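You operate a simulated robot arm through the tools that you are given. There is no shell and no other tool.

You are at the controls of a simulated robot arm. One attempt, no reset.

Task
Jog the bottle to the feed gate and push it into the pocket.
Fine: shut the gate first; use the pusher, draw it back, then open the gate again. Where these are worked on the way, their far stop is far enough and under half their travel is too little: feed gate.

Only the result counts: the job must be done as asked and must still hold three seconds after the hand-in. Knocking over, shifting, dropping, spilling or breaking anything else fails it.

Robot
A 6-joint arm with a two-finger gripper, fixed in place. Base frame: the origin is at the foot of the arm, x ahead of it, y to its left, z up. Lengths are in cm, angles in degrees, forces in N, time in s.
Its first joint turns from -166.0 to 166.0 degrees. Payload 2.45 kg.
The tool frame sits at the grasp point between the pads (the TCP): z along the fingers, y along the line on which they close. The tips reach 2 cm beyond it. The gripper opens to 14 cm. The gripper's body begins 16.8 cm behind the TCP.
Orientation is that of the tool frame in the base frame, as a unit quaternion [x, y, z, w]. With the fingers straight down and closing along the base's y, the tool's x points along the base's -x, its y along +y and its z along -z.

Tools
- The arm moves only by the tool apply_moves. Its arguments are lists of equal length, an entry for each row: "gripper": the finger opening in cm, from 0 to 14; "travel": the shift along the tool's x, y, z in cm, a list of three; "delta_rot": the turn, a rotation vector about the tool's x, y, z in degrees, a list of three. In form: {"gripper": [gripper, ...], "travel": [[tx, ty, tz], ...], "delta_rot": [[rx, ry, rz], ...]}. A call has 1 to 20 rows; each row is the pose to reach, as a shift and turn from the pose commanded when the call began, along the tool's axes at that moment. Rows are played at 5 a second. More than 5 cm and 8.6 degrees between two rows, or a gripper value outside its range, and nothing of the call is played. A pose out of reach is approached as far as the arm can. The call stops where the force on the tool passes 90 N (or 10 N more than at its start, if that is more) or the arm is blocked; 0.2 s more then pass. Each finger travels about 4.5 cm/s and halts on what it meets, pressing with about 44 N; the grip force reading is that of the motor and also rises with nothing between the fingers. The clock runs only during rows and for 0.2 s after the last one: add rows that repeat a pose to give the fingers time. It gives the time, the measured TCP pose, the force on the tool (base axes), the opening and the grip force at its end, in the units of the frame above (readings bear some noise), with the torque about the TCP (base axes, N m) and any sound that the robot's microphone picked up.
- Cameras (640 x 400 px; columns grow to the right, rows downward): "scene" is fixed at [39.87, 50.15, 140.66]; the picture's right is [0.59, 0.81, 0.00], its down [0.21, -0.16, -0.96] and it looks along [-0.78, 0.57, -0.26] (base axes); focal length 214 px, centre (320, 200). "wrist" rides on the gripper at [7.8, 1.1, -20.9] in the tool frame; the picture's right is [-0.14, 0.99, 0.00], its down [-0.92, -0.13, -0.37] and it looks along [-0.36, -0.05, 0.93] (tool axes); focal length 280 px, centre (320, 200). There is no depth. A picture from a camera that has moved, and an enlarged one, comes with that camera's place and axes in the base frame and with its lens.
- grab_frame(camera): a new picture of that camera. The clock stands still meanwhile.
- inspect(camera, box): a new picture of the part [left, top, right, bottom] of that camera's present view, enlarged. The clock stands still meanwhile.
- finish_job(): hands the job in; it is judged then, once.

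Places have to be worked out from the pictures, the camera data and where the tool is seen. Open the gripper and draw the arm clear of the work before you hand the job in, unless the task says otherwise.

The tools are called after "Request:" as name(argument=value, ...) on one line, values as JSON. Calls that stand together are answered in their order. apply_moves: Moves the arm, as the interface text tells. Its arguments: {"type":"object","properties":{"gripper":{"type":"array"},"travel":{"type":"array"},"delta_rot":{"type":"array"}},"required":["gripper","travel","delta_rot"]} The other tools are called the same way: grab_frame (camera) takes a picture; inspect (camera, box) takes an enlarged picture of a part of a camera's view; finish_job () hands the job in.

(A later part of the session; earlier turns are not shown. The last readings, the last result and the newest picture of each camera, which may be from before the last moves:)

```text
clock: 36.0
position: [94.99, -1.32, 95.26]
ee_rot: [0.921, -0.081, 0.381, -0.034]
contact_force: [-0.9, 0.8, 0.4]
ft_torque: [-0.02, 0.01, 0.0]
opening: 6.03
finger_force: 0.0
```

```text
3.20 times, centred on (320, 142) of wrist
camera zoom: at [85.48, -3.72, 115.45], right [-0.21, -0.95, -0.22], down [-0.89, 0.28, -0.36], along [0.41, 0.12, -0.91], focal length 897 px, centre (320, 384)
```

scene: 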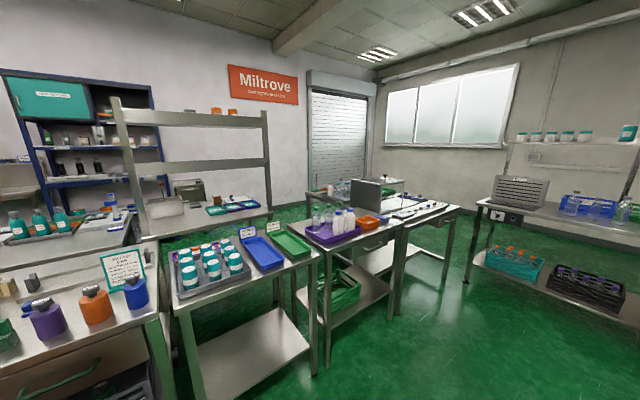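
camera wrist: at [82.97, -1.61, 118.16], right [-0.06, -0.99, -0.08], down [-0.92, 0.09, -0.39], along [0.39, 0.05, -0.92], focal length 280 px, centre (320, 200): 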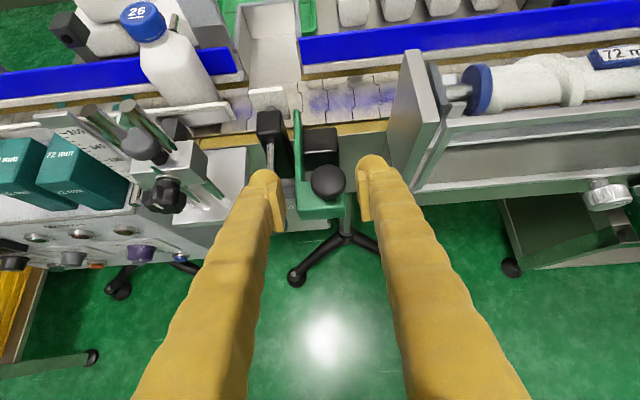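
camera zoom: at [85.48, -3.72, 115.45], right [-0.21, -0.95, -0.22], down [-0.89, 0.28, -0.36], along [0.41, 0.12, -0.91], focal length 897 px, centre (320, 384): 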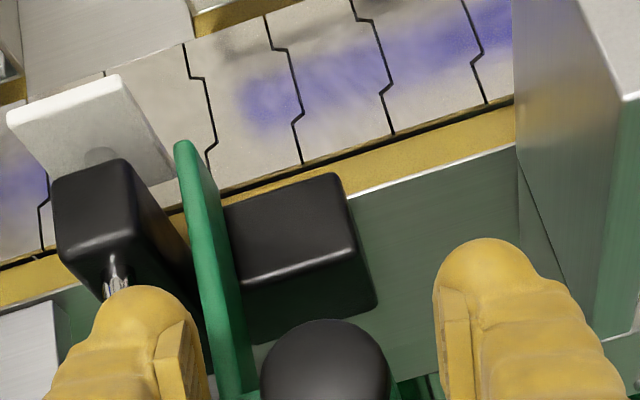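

The knob coincides with the grasp point in the picture. I close the fingers on it.

Request:
apply_moves(gripper=[4, 2.5, 2.5, 2.5], travel=[[0, 0, 0], [0, 0, 0], [0, 0, 0], [0, 0, 0]], delta_rot=[[0, 0, 0], [0, 0, 0], [0, 0, 0], [0, 0, 0]])

Request:
grab_frame(camera="wrist")

```text
clock: 37.0
position: [94.91, -1.37, 95.11]
ee_rot: [0.921, -0.08, 0.381, -0.034]
contact_force: [1.5, -16.2, -2.2]
ft_torque: [-0.55, 0.01, -0.01]
opening: 3.3
finger_force: 45.3
```

```text
taken
camera wrist: at [85.47, -3.78, 115.44], right [-0.22, -0.95, -0.22], down [-0.89, 0.28, -0.36], along [0.41, 0.12, -0.91], focal length 280 px, centre (320, 200)
```

wrist: 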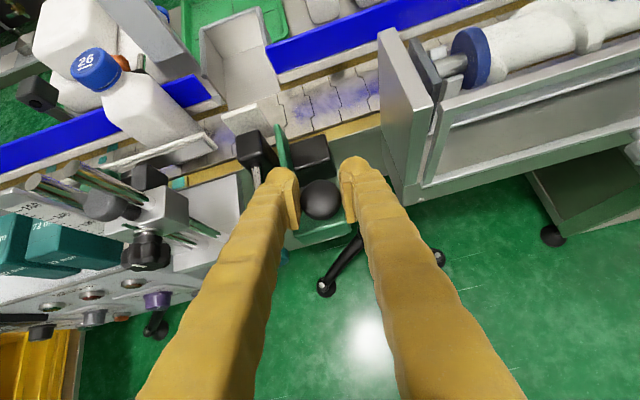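

Gripped at 3.3 cm with 45 N. I slide the knob along base +x in small steps, watching the force.

Request:
apply_moves(gripper=[2.5, 2.5, 2.5, 2.5, 2.5], travel=[[0.7, -0.12, 0.71], [1.39, -0.24, 1.41], [2.09, -0.36, 2.12], [2.79, -0.49, 2.83], [2.79, -0.49, 2.83]], delta_rot=[[0, 0, 0], [0, 0, 0], [0, 0, 0], [0, 0, 0], [0, 0, 0]])

Request:
inspect(camera="wrist", box=[180, 50, 460, 225])

```text
clock: 38.2
position: [98.79, -1.4, 95.17]
ee_rot: [0.92, -0.078, 0.382, -0.036]
contact_force: [-0.3, -20.2, 28.5]
ft_torque: [-0.75, 0.14, -0.12]
opening: 3.28
finger_force: 45.4
```

```text
2.29 times, centred on (320, 138) of wrist
camera zoom: at [89.36, -3.79, 115.4], right [-0.21, -0.95, -0.22], down [-0.89, 0.28, -0.37], along [0.41, 0.12, -0.9], focal length 641 px, centre (320, 343)
```

zoom: 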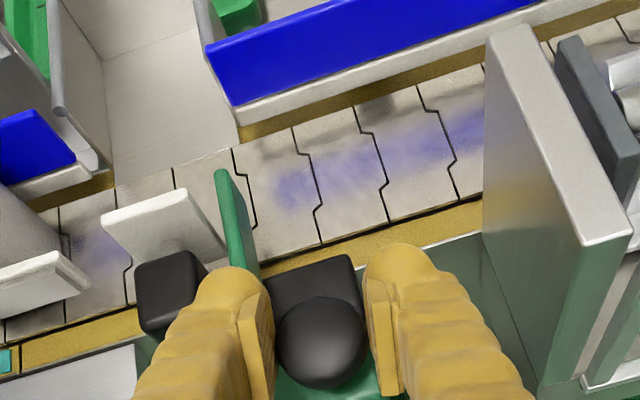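

The gate plate is extending across the belt; the tool has moved 3.9 cm. I keep pushing +x toward the far stop.

Request:
apply_moves(gripper=[2.5, 2.5, 2.5, 2.5, 2.5, 2.5], travel=[[0.7, -0.12, 0.69], [1.39, -0.24, 1.38], [2.09, -0.36, 2.07], [2.79, -0.49, 2.76], [3.49, -0.61, 3.45], [3.49, -0.61, 3.45]], delta_rot=[[0, 0, 0], [0, 0, 0], [0, 0, 0], [0, 0, 0], [0, 0, 0], [0, 0, 0]])

Request:
inspect(camera="wrist", box=[180, 50, 460, 225])

```text
clock: 39.6
position: [103.67, -1.36, 95.23]
ee_rot: [0.92, -0.08, 0.383, -0.034]
contact_force: [1.7, -26.9, 28.1]
ft_torque: [-0.91, 0.1, -0.18]
opening: 3.29
finger_force: 44.9
```

```text
2.29 times, centred on (320, 138) of wrist
camera zoom: at [94.22, -3.73, 115.32], right [-0.22, -0.95, -0.22], down [-0.89, 0.28, -0.37], along [0.41, 0.11, -0.9], focal length 641 px, centre (320, 343)
```

zoom: 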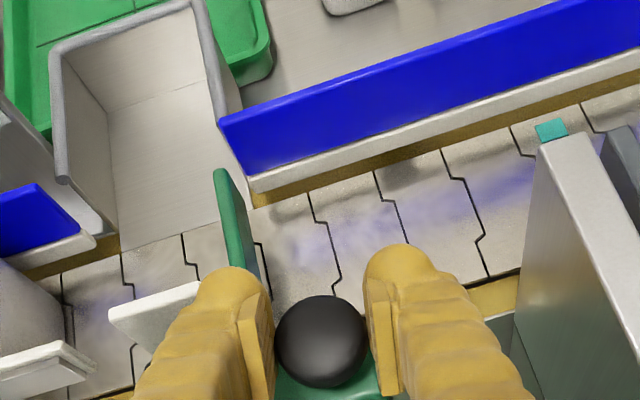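

The plate nearly spans the belt now (8.8 cm moved). I continue to find the far stop, easing the sideways force slightly.

Request:
apply_moves(gripper=[2.5, 2.5, 2.5, 2.5, 2.5], travel=[[0.7, 0.02, 0.69], [1.39, 0.0, 1.38], [2.09, -0.1, 2.07], [2.79, -0.2, 2.76], [2.79, -0.2, 2.76]], delta_rot=[[0, 0, 0], [0, 0, 0], [0, 0, 0], [0, 0, 0], [0, 0, 0]])

Request:
inspect(camera="wrist", box=[180, 50, 460, 225])

```text
clock: 40.8
position: [107.73, -1.61, 95.13]
ee_rot: [0.92, -0.079, 0.381, -0.035]
contact_force: [-0.1, 0.3, 0.3]
ft_torque: [-0.03, 0.01, 0.02]
opening: 2.52
finger_force: 0.0
out of reach, approached as far as the arm can: row 1, 2, 3
```

```text
2.29 times, centred on (320, 138) of wrist
camera zoom: at [98.31, -4.0, 115.34], right [-0.21, -0.95, -0.22], down [-0.89, 0.28, -0.36], along [0.41, 0.12, -0.91], focal length 641 px, centre (320, 343)
```

zoom: 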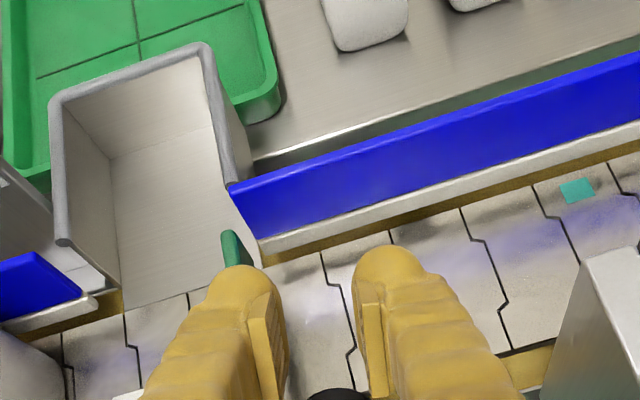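

The fingers slid off the knob as it stopped, so the gate likely met its far stop. I look at the whole picture to confirm its position.

Request:
grab_frame(camera="wrist")

Request:
inspect(camera="wrist", box=[260, 120, 400, 260])

```text
taken
camera wrist: at [98.31, -4.0, 115.34], right [-0.21, -0.95, -0.22], down [-0.89, 0.28, -0.36], along [0.41, 0.12, -0.91], focal length 280 px, centre (320, 200)
```

wrist: 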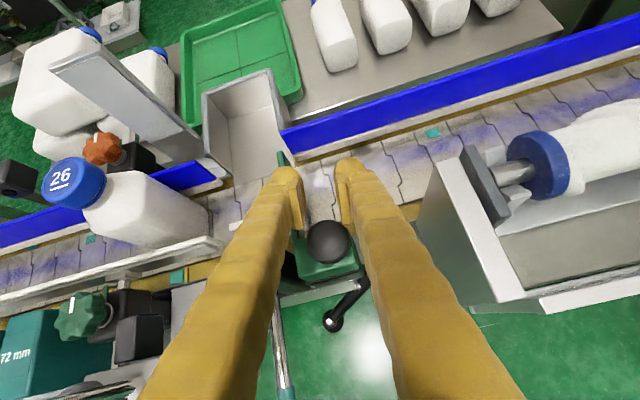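

```text
2.86 times, centred on (330, 190) of wrist
camera zoom: at [98.31, -4.0, 115.34], right [-0.21, -0.95, -0.22], down [-0.89, 0.28, -0.36], along [0.41, 0.12, -0.91], focal length 801 px, centre (291, 229)
```

zoom: 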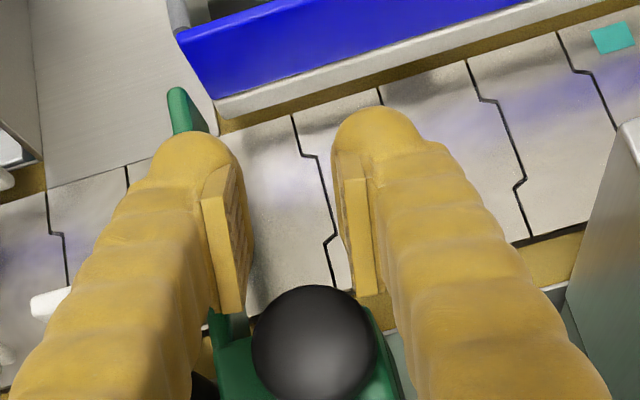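

The knob now sits at x≈104.2 (9.3 cm travel), with the plate across the belt. To be sure it is fully at the stop I lift, go back behind the knob and close the fingers for a push from behind.

Request:
apply_moves(gripper=[2.5, 2.5, 1.5, 0.5, 0, 0, 0], travel=[[2.09, -0.37, -2.12], [4.17, -0.74, -4.23], [2.08, -0.45, -6.35], [-0.02, -0.15, -8.5], [-2.14, 0.14, -10.6], [-2.14, 0.14, -10.6], [-2.14, 0.14, -10.6]], delta_rot=[[0, 0, 0], [0, 0, 0], [0, 0, 0], [0, 0, 0], [0, 0, 0], [0, 0, 0], [0, 0, 0]])

Request:
grab_frame(camera="wrist")

```text
clock: 42.4
position: [98.45, -1.36, 101.28]
ee_rot: [0.92, -0.079, 0.381, -0.034]
contact_force: [-0.1, -0.5, 0.0]
ft_torque: [0.01, 0.03, 0.0]
opening: 0.03
finger_force: 29.5
out of reach, approached as far as the arm can: row 2
```

```text
taken
camera wrist: at [89.08, -3.85, 121.51], right [-0.21, -0.95, -0.22], down [-0.89, 0.28, -0.36], along [0.41, 0.12, -0.91], focal length 280 px, centre (320, 200)
```

wrist: 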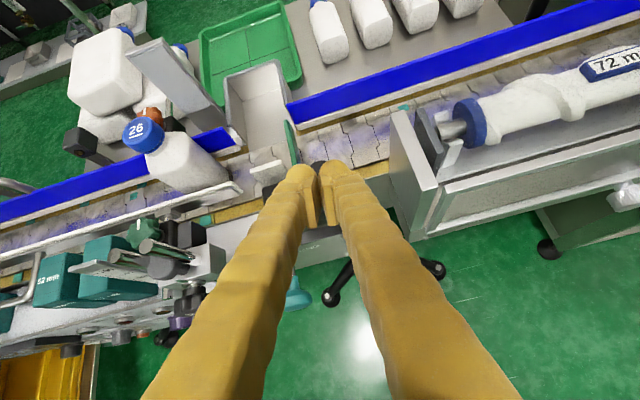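

Clear above and behind the knob. I lower to z≈95.3 and then push +x gently with the closed fingertips.

Request:
apply_moves(gripper=[0, 0, 0, 0, 0, 0, 0, 0], travel=[[-2.1, 0.37, 2.1], [-4.17, 0.74, 4.23], [-4.17, 0.74, 4.23], [-3.47, 0.62, 4.93], [-2.77, 0.5, 5.63], [-2.07, 0.38, 6.33], [-1.72, 0.32, 6.68], [-1.72, 0.32, 6.68]], delta_rot=[[0, 0, 0], [0, 0, 0], [0, 0, 0], [0, 0, 0], [0, 0, 0], [0, 0, 0], [0, 0, 0], [0, 0, 0]])

Request:
inspect(camera="wrist", box=[180, 50, 460, 225])

```text
clock: 43.7
position: [100.43, -1.48, 94.55]
ee_rot: [0.927, 0.026, 0.375, 0.008]
contact_force: [-27.3, 0.7, 7.6]
ft_torque: [-0.01, -0.2, 0.04]
opening: 0.59
finger_force: 29.8
out of reach, approached as far as the arm can: row 2, 3
stopped in row 6: the force on the tool passed its limit at 124 N (the readings are from after the stop); the commanded pose is now the measured one
```

```text
2.29 times, centred on (320, 138) of wrist
camera zoom: at [91.45, -2.06, 115.21], right [-0.06, -1.0, -0.06], down [-0.92, 0.08, -0.38], along [0.38, 0.03, -0.92], focal length 641 px, centre (320, 343)
```

zoom: 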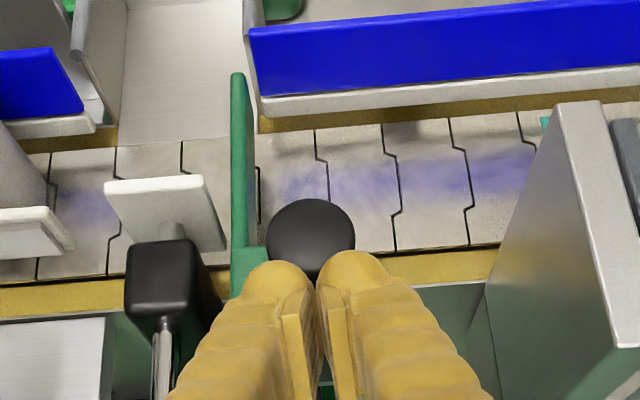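

124 N against the knob with no further movement (still x≈104.2): the gate is at its far stop, shut. I back off and rise, rolling the wrist away from its limit, and head toward the console.

Request:
apply_moves(gripper=[0, 0, 0, 0, 0, 0, 0, 0, 0, 0, 0, 0, 0], travel=[[-1.43, -0.08, -1.39], [0.99, 0.03, -4.62], [3.41, 0.15, -7.85], [2.06, -1.94, -10.64], [0.76, -5.04, -13.44], [-1.23, -8.17, -15.51], [-3.27, -10.29, -17.58], [-3.27, -10.29, -17.58], [-3.27, -10.29, -17.58], [-3.27, -10.29, -17.58], [-3.27, -10.29, -17.58], [-3.27, -10.29, -17.58], [-3.27, -10.29, -17.58]], delta_rot=[[0, 0, 0], [0, 0, 0], [0, 0, 0], [0, 0, 5], [0, 0, 10], [0, 0, 15], [0, 0, 20], [0, 0, 25], [0, 0, 30], [0, 0, 30], [0, 0, 30], [0, 0, 30], [0, 0, 30]])

Request:
grab_frame(camera="wrist")

```text
clock: 46.5
position: [86.64, 7.66, 105.08]
ee_rot: [0.892, -0.205, 0.386, -0.113]
contact_force: [-0.8, -0.2, -0.2]
ft_torque: [0.03, 0.03, 0.0]
opening: 0.01
finger_force: 29.4
out of reach, approached as far as the arm can: row 2, 4, 5, 6, 7, 8, 9, 10
```

```text
taken
camera wrist: at [75.79, 2.27, 123.97], right [-0.36, -0.82, -0.44], down [-0.8, 0.52, -0.3], along [0.47, 0.25, -0.85], focal length 280 px, centre (320, 200)
```

wrist: 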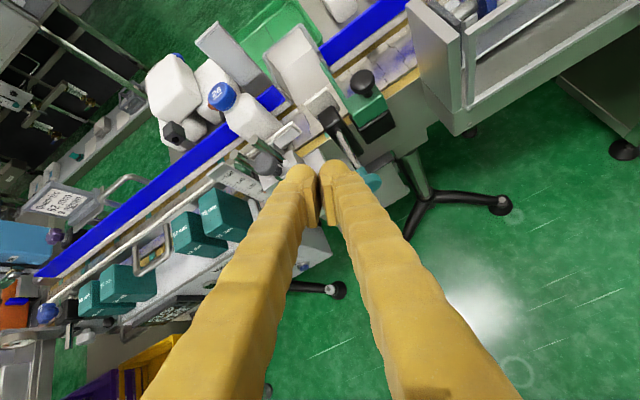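

Rolled to a comfortable angle. Now I travel to a staging pose in front of the console, (72, 38, 92), pitching the tool to horizontal.

Request:
apply_moves(gripper=[0, 0, 0, 0, 0, 0, 0, 0, 0, 0, 0, 0, 0], travel=[[-3.12, -1.82, -0.06], [-6.24, -3.64, -0.12], [-9.36, -5.46, -0.18], [-12.48, -7.28, -0.24], [-15.6, -9.1, -0.3], [-18.7, -10.9, -0.36], [-21.8, -12.7, -0.43], [-24.95, -14.6, -0.49], [-28.1, -16.4, -0.55], [-31.19, -18.2, -0.61], [-31.19, -18.2, -0.61], [-31.19, -18.2, -0.61], [-31.19, -18.2, -0.61]], delta_rot=[[1.7, 3.9, -0.2], [3.4, 7.8, -0.4], [5.1, 11.8, -0.6], [6.8, 15.7, -0.7], [8.5, 19.6, -0.9], [10.1, 23.5, -1.1], [11.8, 27.4, -1.3], [13.5, 31.4, -1.5], [15.2, 35.3, -1.7], [16.9, 39.2, -1.85], [16.9, 39.2, -1.85], [16.9, 39.2, -1.85], [16.9, 39.2, -1.85]])

Request:
grab_frame(camera="wrist")

```text
clock: 49.3
position: [70.73, 39.06, 91.34]
ee_rot: [0.708, -0.163, 0.673, -0.135]
contact_force: [0.2, 0.1, 0.5]
ft_torque: [-0.01, -0.03, 0.01]
opening: 0.02
finger_force: 29.9
```

```text
taken
camera wrist: at [50.16, 35.48, 99.3], right [-0.05, -0.84, -0.53], down [-0.4, 0.51, -0.76], along [0.92, 0.17, -0.36], focal length 280 px, centre (320, 200)
```

wrist: 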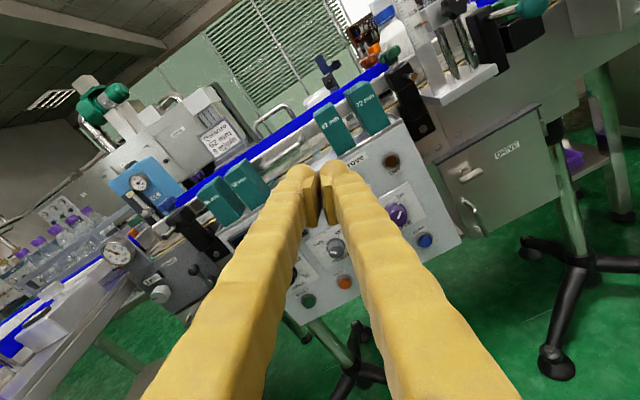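

The tool is horizontal with no reach trouble. JOG button face re-triangulated at (96.4, 40.5, 61.9). I lower to z≈62 well in front of it.

Request:
apply_moves(gripper=[0, 0, 0, 0, 0, 0, 0, 0, 0, 0], travel=[[-3.36, 1.28, 1.36], [-6.72, 2.55, 2.72], [-10.08, 3.83, 4.07], [-13.44, 5.1, 5.43], [-16.8, 6.38, 6.79], [-20.15, 7.66, 8.15], [-23.5, 8.93, 9.5], [-26.87, 10.21, 10.86], [-26.87, 10.21, 10.86], [-26.87, 10.21, 10.86]], delta_rot=[[0, 0, 0], [0, 0, 0], [0, 0, 0], [0, 0, 0], [0, 0, 0], [0, 0, 0], [0, 0, 0], [0, 0, 0], [0, 0, 0], [0, 0, 0]])

Request:
grab_frame(camera="wrist")

```text
clock: 51.5
position: [80.03, 40.62, 61.98]
ee_rot: [0.709, -0.162, 0.673, -0.136]
contact_force: [-0.3, 0.2, -0.2]
ft_torque: [0.01, 0.01, 0.04]
opening: 0.01
finger_force: 29.1
```

```text
taken
camera wrist: at [59.36, 37.02, 69.99], right [-0.05, -0.84, -0.53], down [-0.4, 0.51, -0.76], along [0.92, 0.17, -0.36], focal length 280 px, centre (320, 200)
```

wrist: 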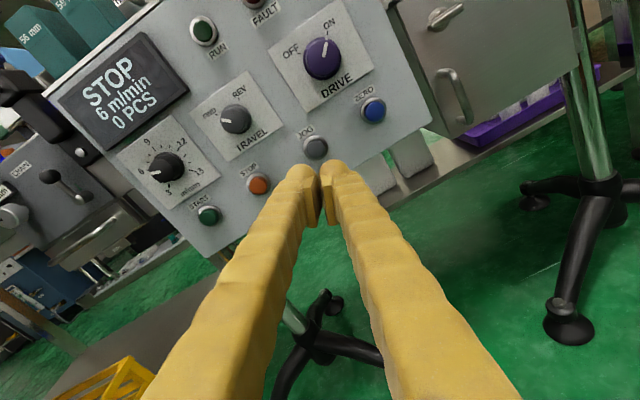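

JOG is straight ahead of the closed fingertips. I advance to just short of the button (tip at x≈95.4).

Request:
apply_moves(gripper=[0, 0, 0, 0, 0, 0], travel=[[0.14, -0.16, 3.4], [0.28, -0.33, 6.8], [0.42, -0.5, 10.2], [0.53, -0.63, 12.8], [0.55, -0.65, 13.3], [0.55, -0.65, 13.3]], delta_rot=[[0, 0, 0], [0, 0, 0], [0, 0, 0], [0, 0, 0], [0, 0, 0], [0, 0, 0]])

Request:
grab_frame(camera="wrist")

```text
clock: 52.9
position: [93.4, 40.42, 62.28]
ee_rot: [0.709, -0.162, 0.673, -0.136]
contact_force: [-0.1, 0.7, 0.6]
ft_torque: [0.01, 0.0, 0.02]
opening: 0.02
finger_force: 29.1
```

```text
taken
camera wrist: at [72.8, 36.87, 70.18], right [-0.05, -0.84, -0.53], down [-0.4, 0.51, -0.76], along [0.92, 0.17, -0.36], focal length 280 px, centre (320, 200)
```

wrist: 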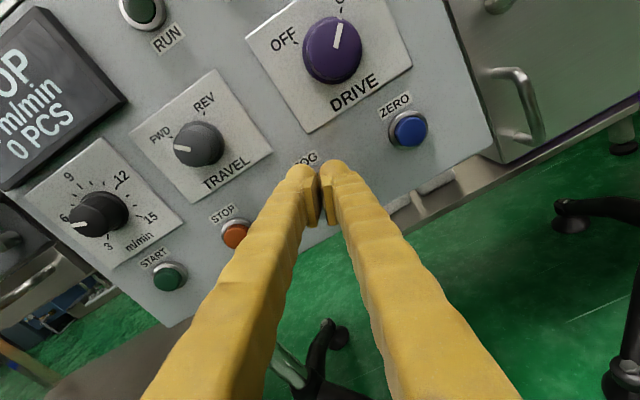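

Fingertips cover the JOG button. I press lightly, about 1.4 cm forward, and look at the display while held (the clock is frozen between calls).

Request:
apply_moves(gripper=[0, 0], travel=[[0.04, -0.05, 0.9], [0.06, -0.07, 1.4]], delta_rot=[[0, 0, 0], [0, 0, 0]])

Request:
grab_frame(camera="wrist")

```text
clock: 53.5
position: [94.7, 40.48, 62.2]
ee_rot: [0.709, -0.162, 0.673, -0.136]
contact_force: [-17.6, 0.5, 0.5]
ft_torque: [0.01, -0.08, 0.14]
opening: 0.59
finger_force: 29.2
heard: click
```

```text
taken
camera wrist: at [74.17, 36.91, 70.27], right [-0.05, -0.85, -0.53], down [-0.4, 0.51, -0.76], along [0.92, 0.17, -0.36], focal length 280 px, centre (320, 200)
```

wrist: 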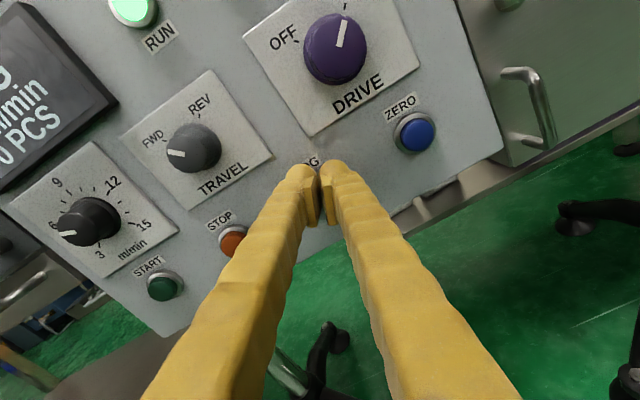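

A click was heard and the RUN lamp lights: the belt is jogging. I release at once, back off, and go look at how far and which way the bottle moved.

Request:
apply_moves(gripper=[0, 0, 0], travel=[[-0.08, 0.1, -2.2], [-0.25, 0.29, -6], [-0.25, 0.29, -6]], delta_rot=[[0, 0, 0], [0, 0, 0], [0, 0, 0]])

Request:
grab_frame(camera="wrist")

```text
clock: 54.3
position: [88.74, 40.59, 62.35]
ee_rot: [0.708, -0.162, 0.673, -0.136]
contact_force: [0.8, 0.0, -0.3]
ft_torque: [-0.03, -0.01, 0.01]
opening: 0.0
finger_force: 29.3
```

```text
taken
camera wrist: at [68.18, 36.85, 70.19], right [-0.05, -0.84, -0.53], down [-0.4, 0.51, -0.76], along [0.92, 0.17, -0.36], focal length 280 px, centre (320, 200)
```

wrist: 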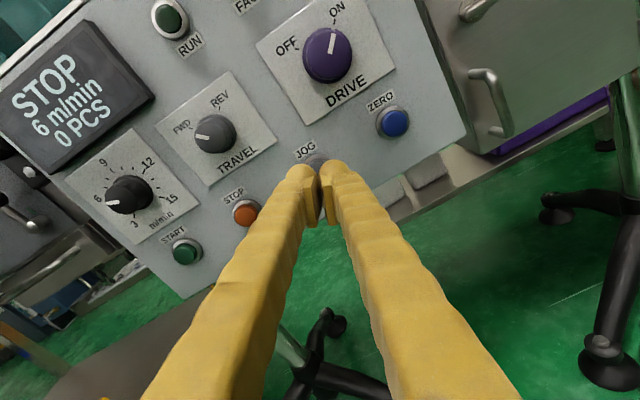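

The belt stopped on release. I back away and rise to a pose from which the bottle is visible.

Request:
apply_moves(gripper=[0, 0, 0, 0, 0, 0, 0, 0, 0, 0, 0], travel=[[-0.16, 0.2, -4], [-0.33, 0.39, -8], [3.81, -0.09, -9.0], [7.95, -0.56, -10.05], [12.1, -1.04, -11.1], [16.23, -1.51, -12.1], [20.4, -1.99, -13.1], [24.5, -2.46, -14.2], [28.65, -2.94, -15.2], [32.79, -3.41, -16.2], [32.79, -3.41, -16.2]], delta_rot=[[0, 0, 0], [0, 0, 0], [0, 0, 0], [0, 0, 0], [0, 0, 0], [0, 0, 0], [0, 0, 0], [0, 0, 0], [0, 0, 0], [0, 0, 0], [0, 0, 0]])

Request:
grab_frame(camera="wrist")

Request:
inspect(camera="wrist", box=[320, 20, 520, 145])

```text
clock: 56.7
position: [74.05, 30.66, 94.51]
ee_rot: [0.708, -0.162, 0.673, -0.136]
contact_force: [0.4, 0.2, 0.6]
ft_torque: [0.0, 0.03, 0.0]
opening: 0.0
finger_force: 29.8
```

```text
taken
camera wrist: at [53.49, 27.02, 102.46], right [-0.05, -0.84, -0.53], down [-0.4, 0.51, -0.76], along [0.92, 0.17, -0.36], focal length 280 px, centre (320, 200)
```

wrist: 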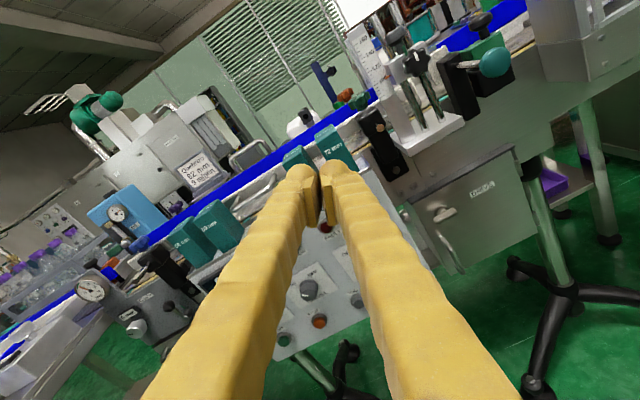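

```text
3.20 times, centred on (420, 82) of wrist
camera zoom: at [53.49, 27.02, 102.46], right [-0.05, -0.84, -0.53], down [-0.4, 0.51, -0.76], along [0.92, 0.17, -0.36], focal length 897 px, centre (0, 576)
```

zoom: 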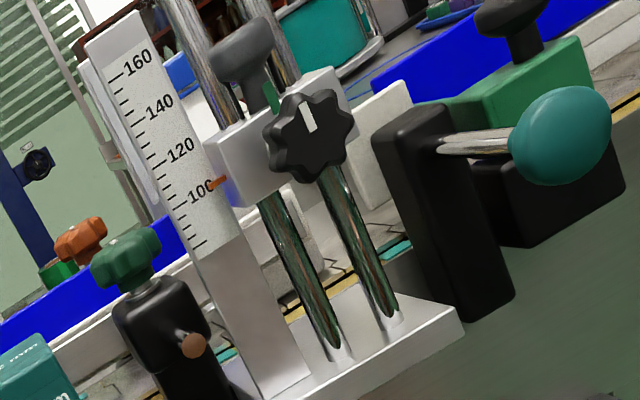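

The bottle has moved to the right, now partly behind the stand. I shift right and up with fingers opened to see it.

Request:
apply_moves(gripper=[3, 6, 9, 12, 14, 14, 14], travel=[[3.1, 2.68, 0.41], [6.2, 5.36, 0.82], [9.3, 8.04, 1.23], [12.4, 10.72, 1.64], [15.5, 13.4, 2.05], [15.5, 13.4, 2.05], [15.5, 13.4, 2.05]], delta_rot=[[0, 0, 0], [0, 0, 0], [0, 0, 0], [0, 0, 0], [0, 0, 0], [0, 0, 0], [0, 0, 0]])

Request:
grab_frame(camera="wrist")

Request:
inspect(camera="wrist", box=[230, 80, 430, 205])

```text
clock: 58.3
position: [77.66, 12.75, 103.15]
ee_rot: [0.709, -0.163, 0.673, -0.135]
contact_force: [0.0, 0.7, 0.2]
ft_torque: [0.0, 0.04, -0.03]
opening: 13.65
finger_force: 0.0
out of reach, approached as far as the arm can: row 3, 4, 5, 6, 7
```

```text
taken
camera wrist: at [57.15, 9.03, 111.3], right [-0.05, -0.84, -0.53], down [-0.4, 0.51, -0.76], along [0.92, 0.17, -0.36], focal length 280 px, centre (320, 200)
```

wrist: 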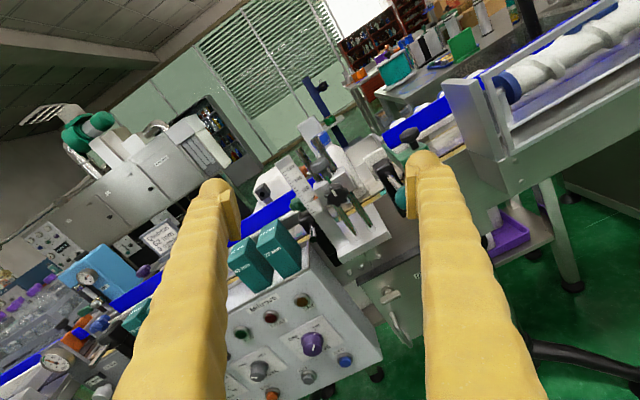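

```text
3.20 times, centred on (330, 142) of wrist
camera zoom: at [57.15, 9.03, 111.3], right [-0.05, -0.84, -0.53], down [-0.4, 0.51, -0.76], along [0.92, 0.17, -0.36], focal length 897 px, centre (288, 384)
```

zoom: 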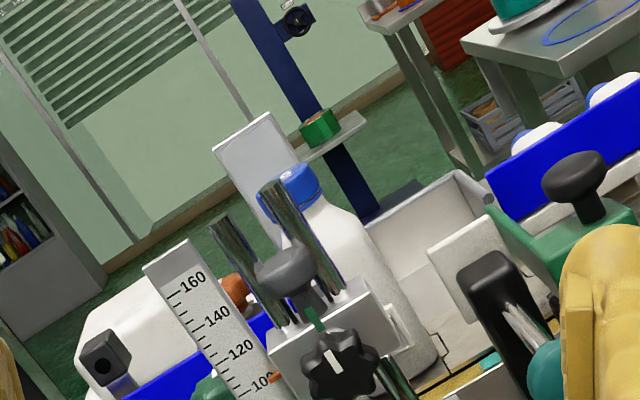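

The bottle has moved about 4.5 cm toward the gate (y≈12), so FWD is right; it needs about 7 cm more. I return the way I came toward the JOG button, closing the fingers.

Request:
apply_moves(gripper=[11, 8, 5, 2, 0, 0, 0], travel=[[-3.08, -2.51, -0.72], [-6.16, -5.02, -1.45], [-9.24, -7.52, -2.17], [-12.3, -10.0, -2.9], [-15.4, -12.54, -3.62], [-15.4, -12.54, -3.62], [-15.4, -12.54, -3.62]], delta_rot=[[0, 0, 0], [0, 0, 0], [0, 0, 0], [0, 0, 0], [0, 0, 0], [0, 0, 0], [0, 0, 0]])

```text
clock: 59.9
position: [74.09, 30.6, 94.59]
ee_rot: [0.708, -0.162, 0.673, -0.136]
contact_force: [-0.3, -1.0, 0.8]
ft_torque: [-0.01, 0.0, 0.01]
opening: 0.0
finger_force: 1.3
```

Back at the staging point. I descend to in front of JOG again.

Request:
apply_moves(gripper=[0, 0, 0, 0, 0, 0, 0, 0, 0, 0], travel=[[-4.16, 0.49, 1.01], [-8.32, 0.98, 2.03], [-12.5, 1.48, 3.04], [-16.64, 1.97, 4.06], [-20.8, 2.46, 5.07], [-24.97, 2.95, 6.08], [-29.1, 3.45, 7.1], [-33.29, 3.94, 8.11], [-33.29, 3.94, 8.11], [-33.29, 3.94, 8.11]], delta_rot=[[0, 0, 0], [0, 0, 0], [0, 0, 0], [0, 0, 0], [0, 0, 0], [0, 0, 0], [0, 0, 0], [0, 0, 0], [0, 0, 0], [0, 0, 0]])

Request:
grab_frame(camera="wrist")

```text
clock: 62.1
position: [80.8, 40.38, 62.37]
ee_rot: [0.708, -0.162, 0.673, -0.135]
contact_force: [0.7, -0.4, 1.2]
ft_torque: [-0.01, -0.02, -0.01]
opening: 0.0
finger_force: 29.1
```

```text
taken
camera wrist: at [60.2, 36.76, 70.39], right [-0.05, -0.84, -0.53], down [-0.4, 0.51, -0.76], along [0.92, 0.17, -0.36], focal length 280 px, centre (320, 200)
```

wrist: 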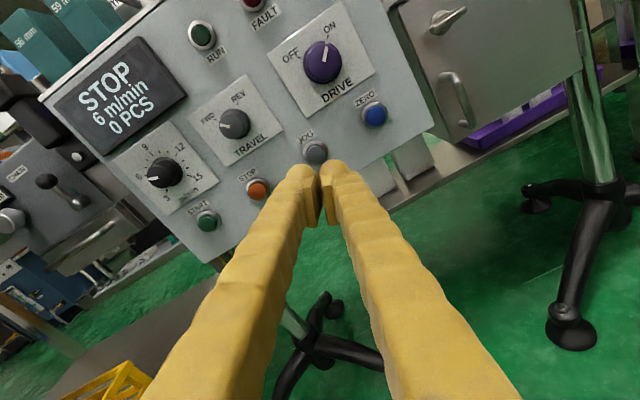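

Aligned again. I advance to just short of the button.

Request:
apply_moves(gripper=[0, 0, 0, 0, 0], travel=[[0.12, -0.21, 4], [0.24, -0.43, 8], [0.36, -0.64, 12], [0.38, -0.67, 12.56], [0.38, -0.67, 12.56]], delta_rot=[[0, 0, 0], [0, 0, 0], [0, 0, 0], [0, 0, 0], [0, 0, 0]])

```text
clock: 63.3
position: [93.57, 40.34, 62.31]
ee_rot: [0.708, -0.161, 0.674, -0.135]
contact_force: [-0.2, -0.2, -0.1]
ft_torque: [0.04, -0.02, -0.01]
opening: 0.0
finger_force: 29.6
```

In position. I press and hold JOG about 0.4 s longer than before, then release within the same call.

Request:
apply_moves(gripper=[0, 0, 0, 0, 0, 0, 0, 0], travel=[[0.04, -0.05, 0.9], [0.06, -0.07, 1.35], [0.06, -0.07, 1.35], [0.06, -0.07, 1.35], [0.06, -0.07, 1.35], [-0.03, 0.05, -0.9], [-0.25, 0.29, -5], [-0.25, 0.29, -5]], delta_rot=[[0, 0, 0], [0, 0, 0], [0, 0, 0], [0, 0, 0], [0, 0, 0], [0, 0, 0], [0, 0, 0], [0, 0, 0]])

Request:
grab_frame(camera="wrist")

```text
clock: 65.1
position: [88.4, 40.26, 61.75]
ee_rot: [0.708, -0.164, 0.673, -0.135]
contact_force: [0.3, 0.2, -0.8]
ft_torque: [0.03, 0.04, 0.01]
opening: 0.0
finger_force: 29.5
heard: click
```

```text
taken
camera wrist: at [67.77, 36.63, 69.81], right [-0.05, -0.84, -0.53], down [-0.4, 0.51, -0.76], along [0.92, 0.17, -0.36], focal length 280 px, centre (320, 200)
```

wrist: 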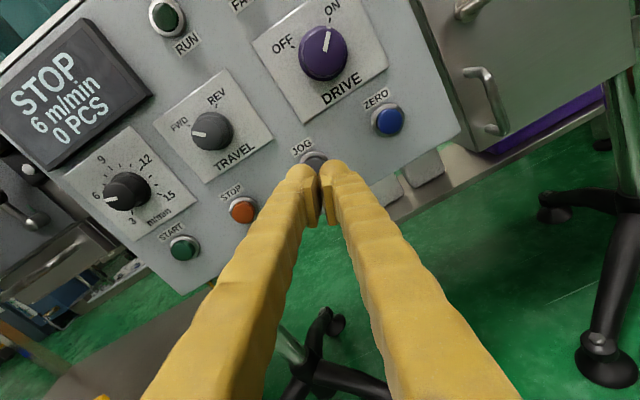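

Released, display back to STOP. I retreat and rise again to view the bottle.

Request:
apply_moves(gripper=[0, 0, 0, 0, 0, 0, 0, 0, 0, 0, 0], travel=[[-0.16, 0.2, -4], [-0.33, 0.39, -8], [3.81, -0.09, -9.0], [7.95, -0.56, -10.05], [12.1, -1.04, -11.1], [16.23, -1.51, -12.1], [20.4, -1.99, -13.1], [24.5, -2.46, -14.2], [28.65, -2.94, -15.2], [32.79, -3.41, -16.2], [32.79, -3.41, -16.2]], delta_rot=[[0, 0, 0], [0, 0, 0], [0, 0, 0], [0, 0, 0], [0, 0, 0], [0, 0, 0], [0, 0, 0], [0, 0, 0], [0, 0, 0], [0, 0, 0], [0, 0, 0]])

Request:
apply_moves(gripper=[3, 6, 9, 12, 14, 14, 14], travel=[[3.1, 2.68, 0.41], [6.2, 5.36, 0.82], [9.3, 8.04, 1.23], [12.4, 10.72, 1.64], [15.5, 13.4, 2.05], [15.5, 13.4, 2.05], [15.5, 13.4, 2.05]], delta_rot=[[0, 0, 0], [0, 0, 0], [0, 0, 0], [0, 0, 0], [0, 0, 0], [0, 0, 0], [0, 0, 0]])

Request:
grab_frame(camera="wrist")

Request:
inspect(camera="wrist", box=[230, 80, 430, 205])

```text
clock: 67.5
position: [73.55, 30.22, 94.45]
ee_rot: [0.708, -0.163, 0.673, -0.135]
contact_force: [0.1, -0.4, -1.1]
ft_torque: [-0.03, 0.0, -0.04]
opening: 0.0
finger_force: 29.3
```

```text
clock: 69.1
position: [77.9, 12.11, 103.25]
ee_rot: [0.708, -0.162, 0.674, -0.136]
contact_force: [0.2, -0.5, -0.2]
ft_torque: [0.0, 0.01, 0.0]
opening: 13.64
finger_force: 0.1
out of reach, approached as far as the arm can: row 3, 4, 5, 6, 7
```

```text
taken
camera wrist: at [57.3, 8.57, 111.25], right [-0.05, -0.84, -0.53], down [-0.4, 0.51, -0.76], along [0.92, 0.17, -0.36], focal length 280 px, centre (320, 200)
```

wrist: 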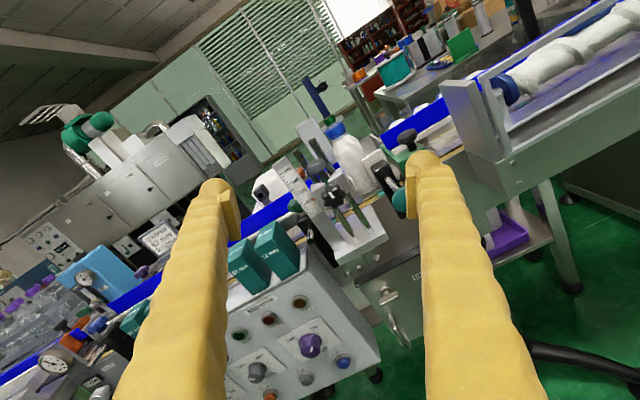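

```text
3.20 times, centred on (330, 142) of wrist
camera zoom: at [57.3, 8.57, 111.25], right [-0.05, -0.84, -0.53], down [-0.4, 0.51, -0.76], along [0.92, 0.17, -0.36], focal length 897 px, centre (288, 384)
```

zoom: 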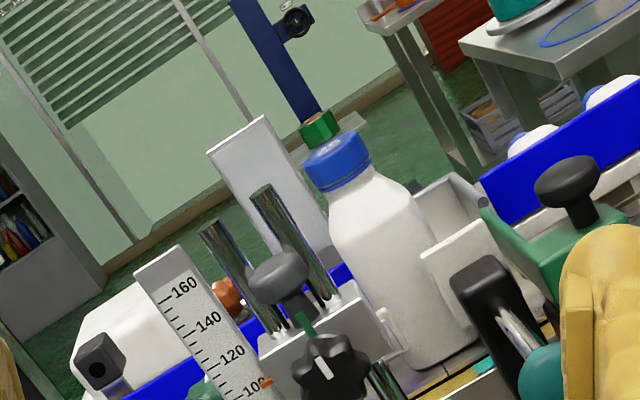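

The bottle is now at about y≈8.3, roughly 3.5 cm from touching the gate. I go back for one more jog press.

Request:
apply_moves(gripper=[11, 8, 5, 2, 0, 0, 0], travel=[[-3.1, -2.6, -0.76], [-6.2, -5.2, -1.52], [-9.3, -7.8, -2.28], [-12.4, -10.4, -3.04], [-15.6, -13.0, -3.8], [-15.6, -13.0, -3.8], [-15.6, -13.0, -3.8]], delta_rot=[[0, 0, 0], [0, 0, 0], [0, 0, 0], [0, 0, 0], [0, 0, 0], [0, 0, 0], [0, 0, 0]])

Request:
apply_moves(gripper=[0, 0, 0, 0, 0, 0, 0, 0, 0, 0], travel=[[-4.16, 0.49, 1.01], [-8.32, 0.98, 2.03], [-12.5, 1.48, 3.04], [-16.64, 1.97, 4.06], [-20.8, 2.46, 5.07], [-24.97, 2.95, 6.08], [-29.1, 3.45, 7.1], [-33.29, 3.94, 8.11], [-33.29, 3.94, 8.11], [-33.29, 3.94, 8.11]], delta_rot=[[0, 0, 0], [0, 0, 0], [0, 0, 0], [0, 0, 0], [0, 0, 0], [0, 0, 0], [0, 0, 0], [0, 0, 0], [0, 0, 0], [0, 0, 0]])

Request:
grab_frame(camera="wrist")

```text
clock: 70.7
position: [74.07, 31.09, 94.59]
ee_rot: [0.708, -0.163, 0.673, -0.135]
contact_force: [-0.1, 0.4, -0.6]
ft_torque: [-0.01, 0.01, 0.0]
opening: 0.03
finger_force: 0.9
```

```text
clock: 72.9
position: [80.35, 40.7, 62.33]
ee_rot: [0.708, -0.162, 0.674, -0.136]
contact_force: [-0.6, -0.3, 0.7]
ft_torque: [0.01, -0.01, -0.02]
opening: 0.0
finger_force: 28.8
```

```text
taken
camera wrist: at [59.82, 37.07, 70.31], right [-0.05, -0.84, -0.53], down [-0.4, 0.51, -0.76], along [0.92, 0.17, -0.36], focal length 280 px, centre (320, 200)
```

wrist: 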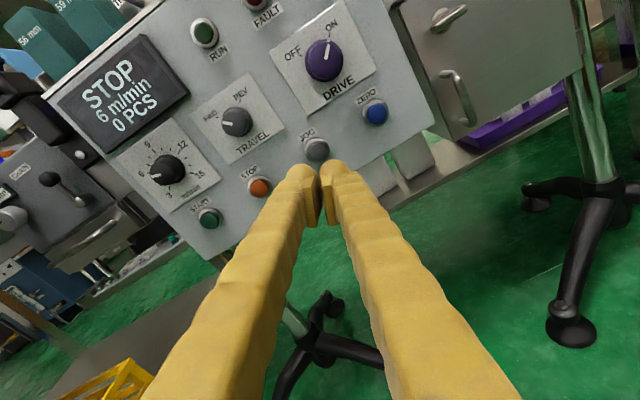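

Aligned at JOG. I advance to just short of the button, then press and hold, checking the RUN lamp.

Request:
apply_moves(gripper=[0, 0, 0, 0, 0], travel=[[0.2, -0.13, 4], [0.39, -0.25, 8], [0.58, -0.38, 12], [0.64, -0.41, 13.0], [0.64, -0.41, 13.0]], delta_rot=[[0, 0, 0], [0, 0, 0], [0, 0, 0], [0, 0, 0], [0, 0, 0]])

Request:
apply_moves(gripper=[0, 0, 0], travel=[[0.04, -0.05, 0.9], [0.06, -0.07, 1.35], [0.06, -0.07, 1.35]], delta_rot=[[0, 0, 0], [0, 0, 0], [0, 0, 0]])

Request:
grab_frame(camera="wrist")

```text
clock: 74.1
position: [93.39, 40.53, 62.34]
ee_rot: [0.708, -0.161, 0.673, -0.137]
contact_force: [0.0, 0.8, 1.5]
ft_torque: [0.0, -0.02, 0.04]
opening: 0.0
finger_force: 29.1
```

```text
clock: 74.9
position: [94.78, 40.4, 62.13]
ee_rot: [0.709, -0.162, 0.673, -0.136]
contact_force: [-20.0, 2.6, -6.6]
ft_torque: [-0.1, 0.04, 0.18]
opening: 0.6
finger_force: 29.8
heard: click
```

```text
taken
camera wrist: at [74.22, 36.74, 70.2], right [-0.05, -0.85, -0.53], down [-0.4, 0.51, -0.76], along [0.91, 0.17, -0.37], focal length 280 px, centre (320, 200)
```

wrist: 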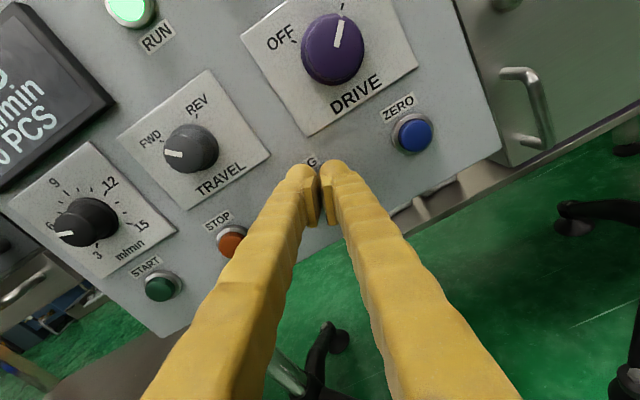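

RUN is lit while held. I hold two rows more, then release and back off.

Request:
apply_moves(gripper=[0, 0, 0, 0, 0], travel=[[0, 0, 0], [0, 0, 0], [-0.08, 0.1, -2.2], [-0.25, 0.29, -6], [-0.25, 0.29, -6]], delta_rot=[[0, 0, 0], [0, 0, 0], [0, 0, 0], [0, 0, 0], [0, 0, 0]])

Request:
apply_moves(gripper=[0, 0, 0, 0, 0, 0, 0, 0, 0, 0, 0], travel=[[-0.16, 0.2, -4], [-0.33, 0.39, -8], [3.81, -0.09, -9.0], [7.95, -0.56, -10.05], [12.1, -1.04, -11.1], [16.23, -1.51, -12.1], [20.4, -1.99, -13.1], [24.5, -2.46, -14.2], [28.65, -2.94, -15.2], [32.79, -3.41, -16.2], [32.79, -3.41, -16.2]], delta_rot=[[0, 0, 0], [0, 0, 0], [0, 0, 0], [0, 0, 0], [0, 0, 0], [0, 0, 0], [0, 0, 0], [0, 0, 0], [0, 0, 0], [0, 0, 0], [0, 0, 0]])

Request:
apply_moves(gripper=[3, 6, 9, 12, 14, 14, 14], travel=[[3.1, 2.68, 0.41], [6.2, 5.36, 0.82], [9.3, 8.04, 1.23], [12.4, 10.72, 1.64], [15.5, 13.4, 2.05], [15.5, 13.4, 2.05], [15.5, 13.4, 2.05]], delta_rot=[[0, 0, 0], [0, 0, 0], [0, 0, 0], [0, 0, 0], [0, 0, 0], [0, 0, 0], [0, 0, 0]])

Request:
grab_frame(camera="wrist")

Request:
inspect(camera="wrist", box=[230, 80, 430, 205])

```text
clock: 76.1
position: [88.7, 40.27, 62.6]
ee_rot: [0.708, -0.162, 0.674, -0.135]
contact_force: [-0.9, 0.4, -0.4]
ft_torque: [-0.02, -0.05, -0.03]
opening: 0.0
finger_force: 29.0
```

```text
clock: 78.5
position: [74.52, 30.21, 94.41]
ee_rot: [0.708, -0.163, 0.673, -0.134]
contact_force: [0.1, 0.2, 0.1]
ft_torque: [-0.01, 0.01, 0.0]
opening: 0.0
finger_force: 29.7
```

```text
clock: 80.1
position: [77.67, 12.29, 103.88]
ee_rot: [0.709, -0.163, 0.673, -0.135]
contact_force: [-0.5, -0.3, 0.6]
ft_torque: [0.01, 0.01, 0.0]
opening: 13.62
finger_force: 0.1
out of reach, approached as far as the arm can: row 3, 4, 5, 6, 7
```

```text
taken
camera wrist: at [57.13, 8.65, 111.81], right [-0.05, -0.84, -0.53], down [-0.4, 0.51, -0.76], along [0.92, 0.17, -0.36], focal length 280 px, centre (320, 200)
```

wrist: 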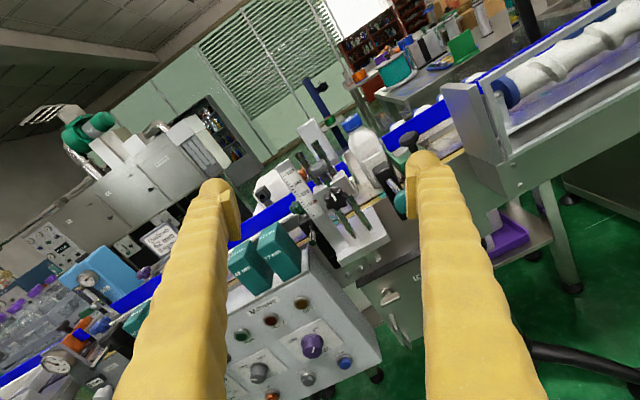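

```text
3.20 times, centred on (330, 142) of wrist
camera zoom: at [57.13, 8.65, 111.81], right [-0.05, -0.84, -0.53], down [-0.4, 0.51, -0.76], along [0.92, 0.17, -0.36], focal length 897 px, centre (288, 384)
```

zoom: 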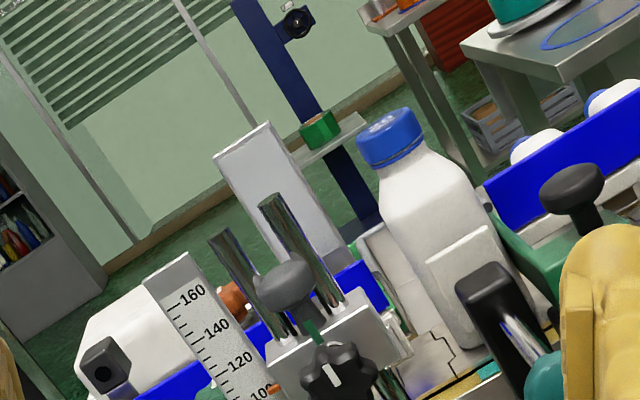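

The bottle now stands at y≈5.2, against the shut gate and in front of the pusher pad. Next I roll the tool 90° (fingers closing vertically) at a safe spot for gripping the teal pusher knob.

Request:
apply_moves(gripper=[13, 12, 11, 10, 9, 8, 7, 6, 6, 6, 6, 6], travel=[[-0.5, 0.78, -0.6], [-1.0, 1.56, -1.2], [-1.6, 2.34, -1.7], [-2.1, 3.12, -2.3], [-2.6, 3.9, -2.9], [-3.2, 4.68, -3.5], [-3.7, 5.46, -4.0], [-4.2, 6.24, -4.6], [-4.73, 7.02, -5.18], [-4.73, 7.02, -5.18], [-4.73, 7.02, -5.18], [-4.73, 7.02, -5.18]], delta_rot=[[0.4, 0, 7.3], [0.9, 0.1, 14.6], [1.3, 0.2, 21.9], [1.7, 0.2, 29.2], [2.2, 0.3, 36.5], [2.6, 0.3, 43.8], [3.0, 0.4, 51.1], [3.5, 0.4, 58.4], [3.9, 0.5, 65.7], [3.9, 0.5, 65.7], [3.9, 0.5, 65.7], [3.9, 0.5, 65.7]])

Request:
grab_frame(camera="wrist")

```text
clock: 82.7
position: [79.45, 12.2, 97.62]
ee_rot: [0.496, -0.503, 0.503, -0.498]
contact_force: [0.4, -0.6, -0.2]
ft_torque: [0.0, 0.0, 0.0]
opening: 6.0
finger_force: 0.0
out of reach, approached as far as the arm can: row 1, 2, 3, 4, 5, 6, 7, 8, 9, 10, 11, 12
```

```text
taken
camera wrist: at [58.43, 4.68, 96.57], right [0.0, 0.14, -0.99], down [-0.36, 0.92, 0.13], along [0.93, 0.35, 0.05], focal length 280 px, centre (320, 200)
```

wrist: 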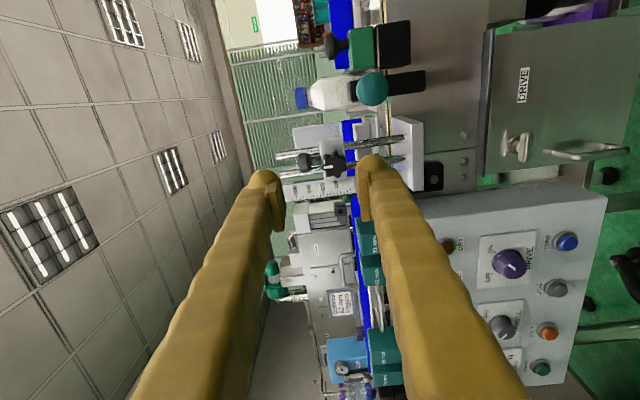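

The roll is exact; the earlier warnings were from being too close in with a horizontal tool. Teal knob checks out at (92.3, 5.2, 90.8); I move to (84, 5.2, 90.8) straight behind it.

Request:
apply_moves(gripper=[6, 6, 6, 6, 6], travel=[[2.3, 2.3, 1.5], [4.6, 4.5, 3.1], [6.96, 6.82, 4.62], [6.96, 6.82, 4.62], [6.96, 6.82, 4.62]], delta_rot=[[0, 0, 0], [0, 0, 0], [0, 0, 0], [0, 0, 0], [0, 0, 0]])

Request:
grab_frame(camera="wrist")

Request:
inspect(camera="wrist", box=[220, 80, 420, 205])

```text
clock: 83.9
position: [83.3, 9.45, 91.02]
ee_rot: [0.485, -0.514, 0.514, -0.487]
contact_force: [0.7, -0.1, -0.5]
ft_torque: [-0.01, -0.03, 0.02]
opening: 6.01
finger_force: 0.0
out of reach, approached as far as the arm can: row 1, 2, 3, 4, 5
```

```text
taken
camera wrist: at [62.07, 2.86, 90.01], right [0.01, 0.14, -0.99], down [-0.32, 0.94, 0.13], along [0.95, 0.31, 0.05], focal length 280 px, centre (320, 200)
```

wrist: 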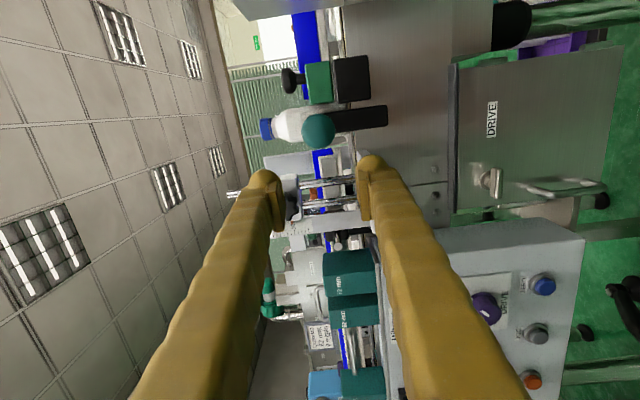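

```text
3.20 times, centred on (320, 142) of wrist
camera zoom: at [62.07, 2.86, 90.01], right [0.01, 0.14, -0.99], down [-0.32, 0.94, 0.13], along [0.95, 0.31, 0.05], focal length 897 px, centre (320, 384)
```

zoom: 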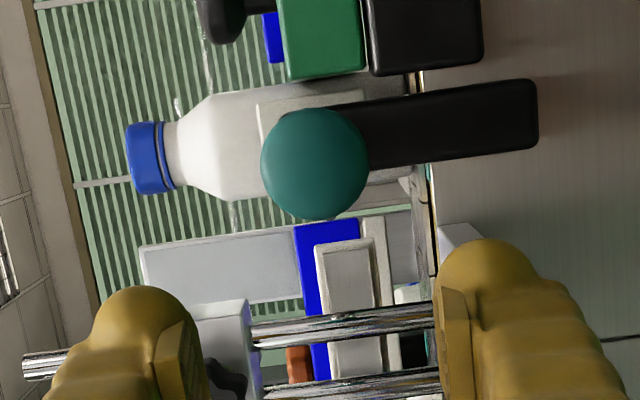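

With the tool exactly along +x this branch sticks at y≈9.5. I'll yaw the tool 12° toward -y instead, which keeps the wrist off that limit, and line up behind the knob at (84.5, 6.9, 90.8).

Request:
apply_moves(gripper=[6, 6, 6, 6, 6], travel=[[0, 0, 0.3], [0.8, 0.1, 0.7], [1.6, 0.2, 1.0], [2.48, 0.22, 1.34], [2.48, 0.22, 1.34]], delta_rot=[[0, 3, 0], [0, 6, 0], [0, 8.8, 0], [0, 8.8, 0], [0, 8.8, 0]])

Request:
inspect(camera="wrist", box=[180, 60, 460, 235])

```text
clock: 85.1
position: [84.71, 7.0, 91.08]
ee_rot: [0.444, -0.55, 0.55, -0.445]
contact_force: [0.1, 0.3, 0.6]
ft_torque: [0.0, 0.01, 0.02]
opening: 6.03
finger_force: 0.1
```

```text
2.29 times, centred on (320, 148) of wrist
camera zoom: at [62.59, 3.75, 90.07], right [0.03, 0.14, -0.99], down [-0.17, 0.98, 0.13], along [0.99, 0.16, 0.05], focal length 641 px, centre (320, 320)
```

zoom: 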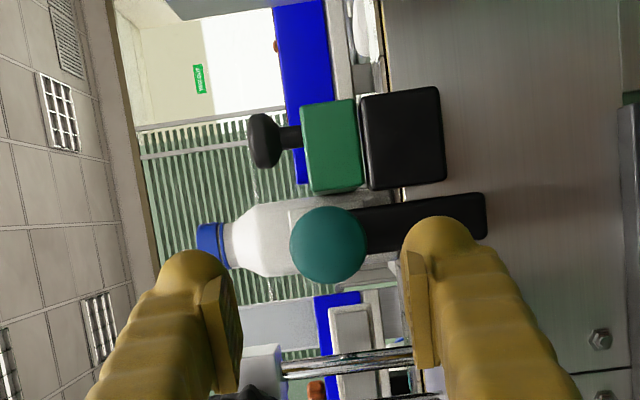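

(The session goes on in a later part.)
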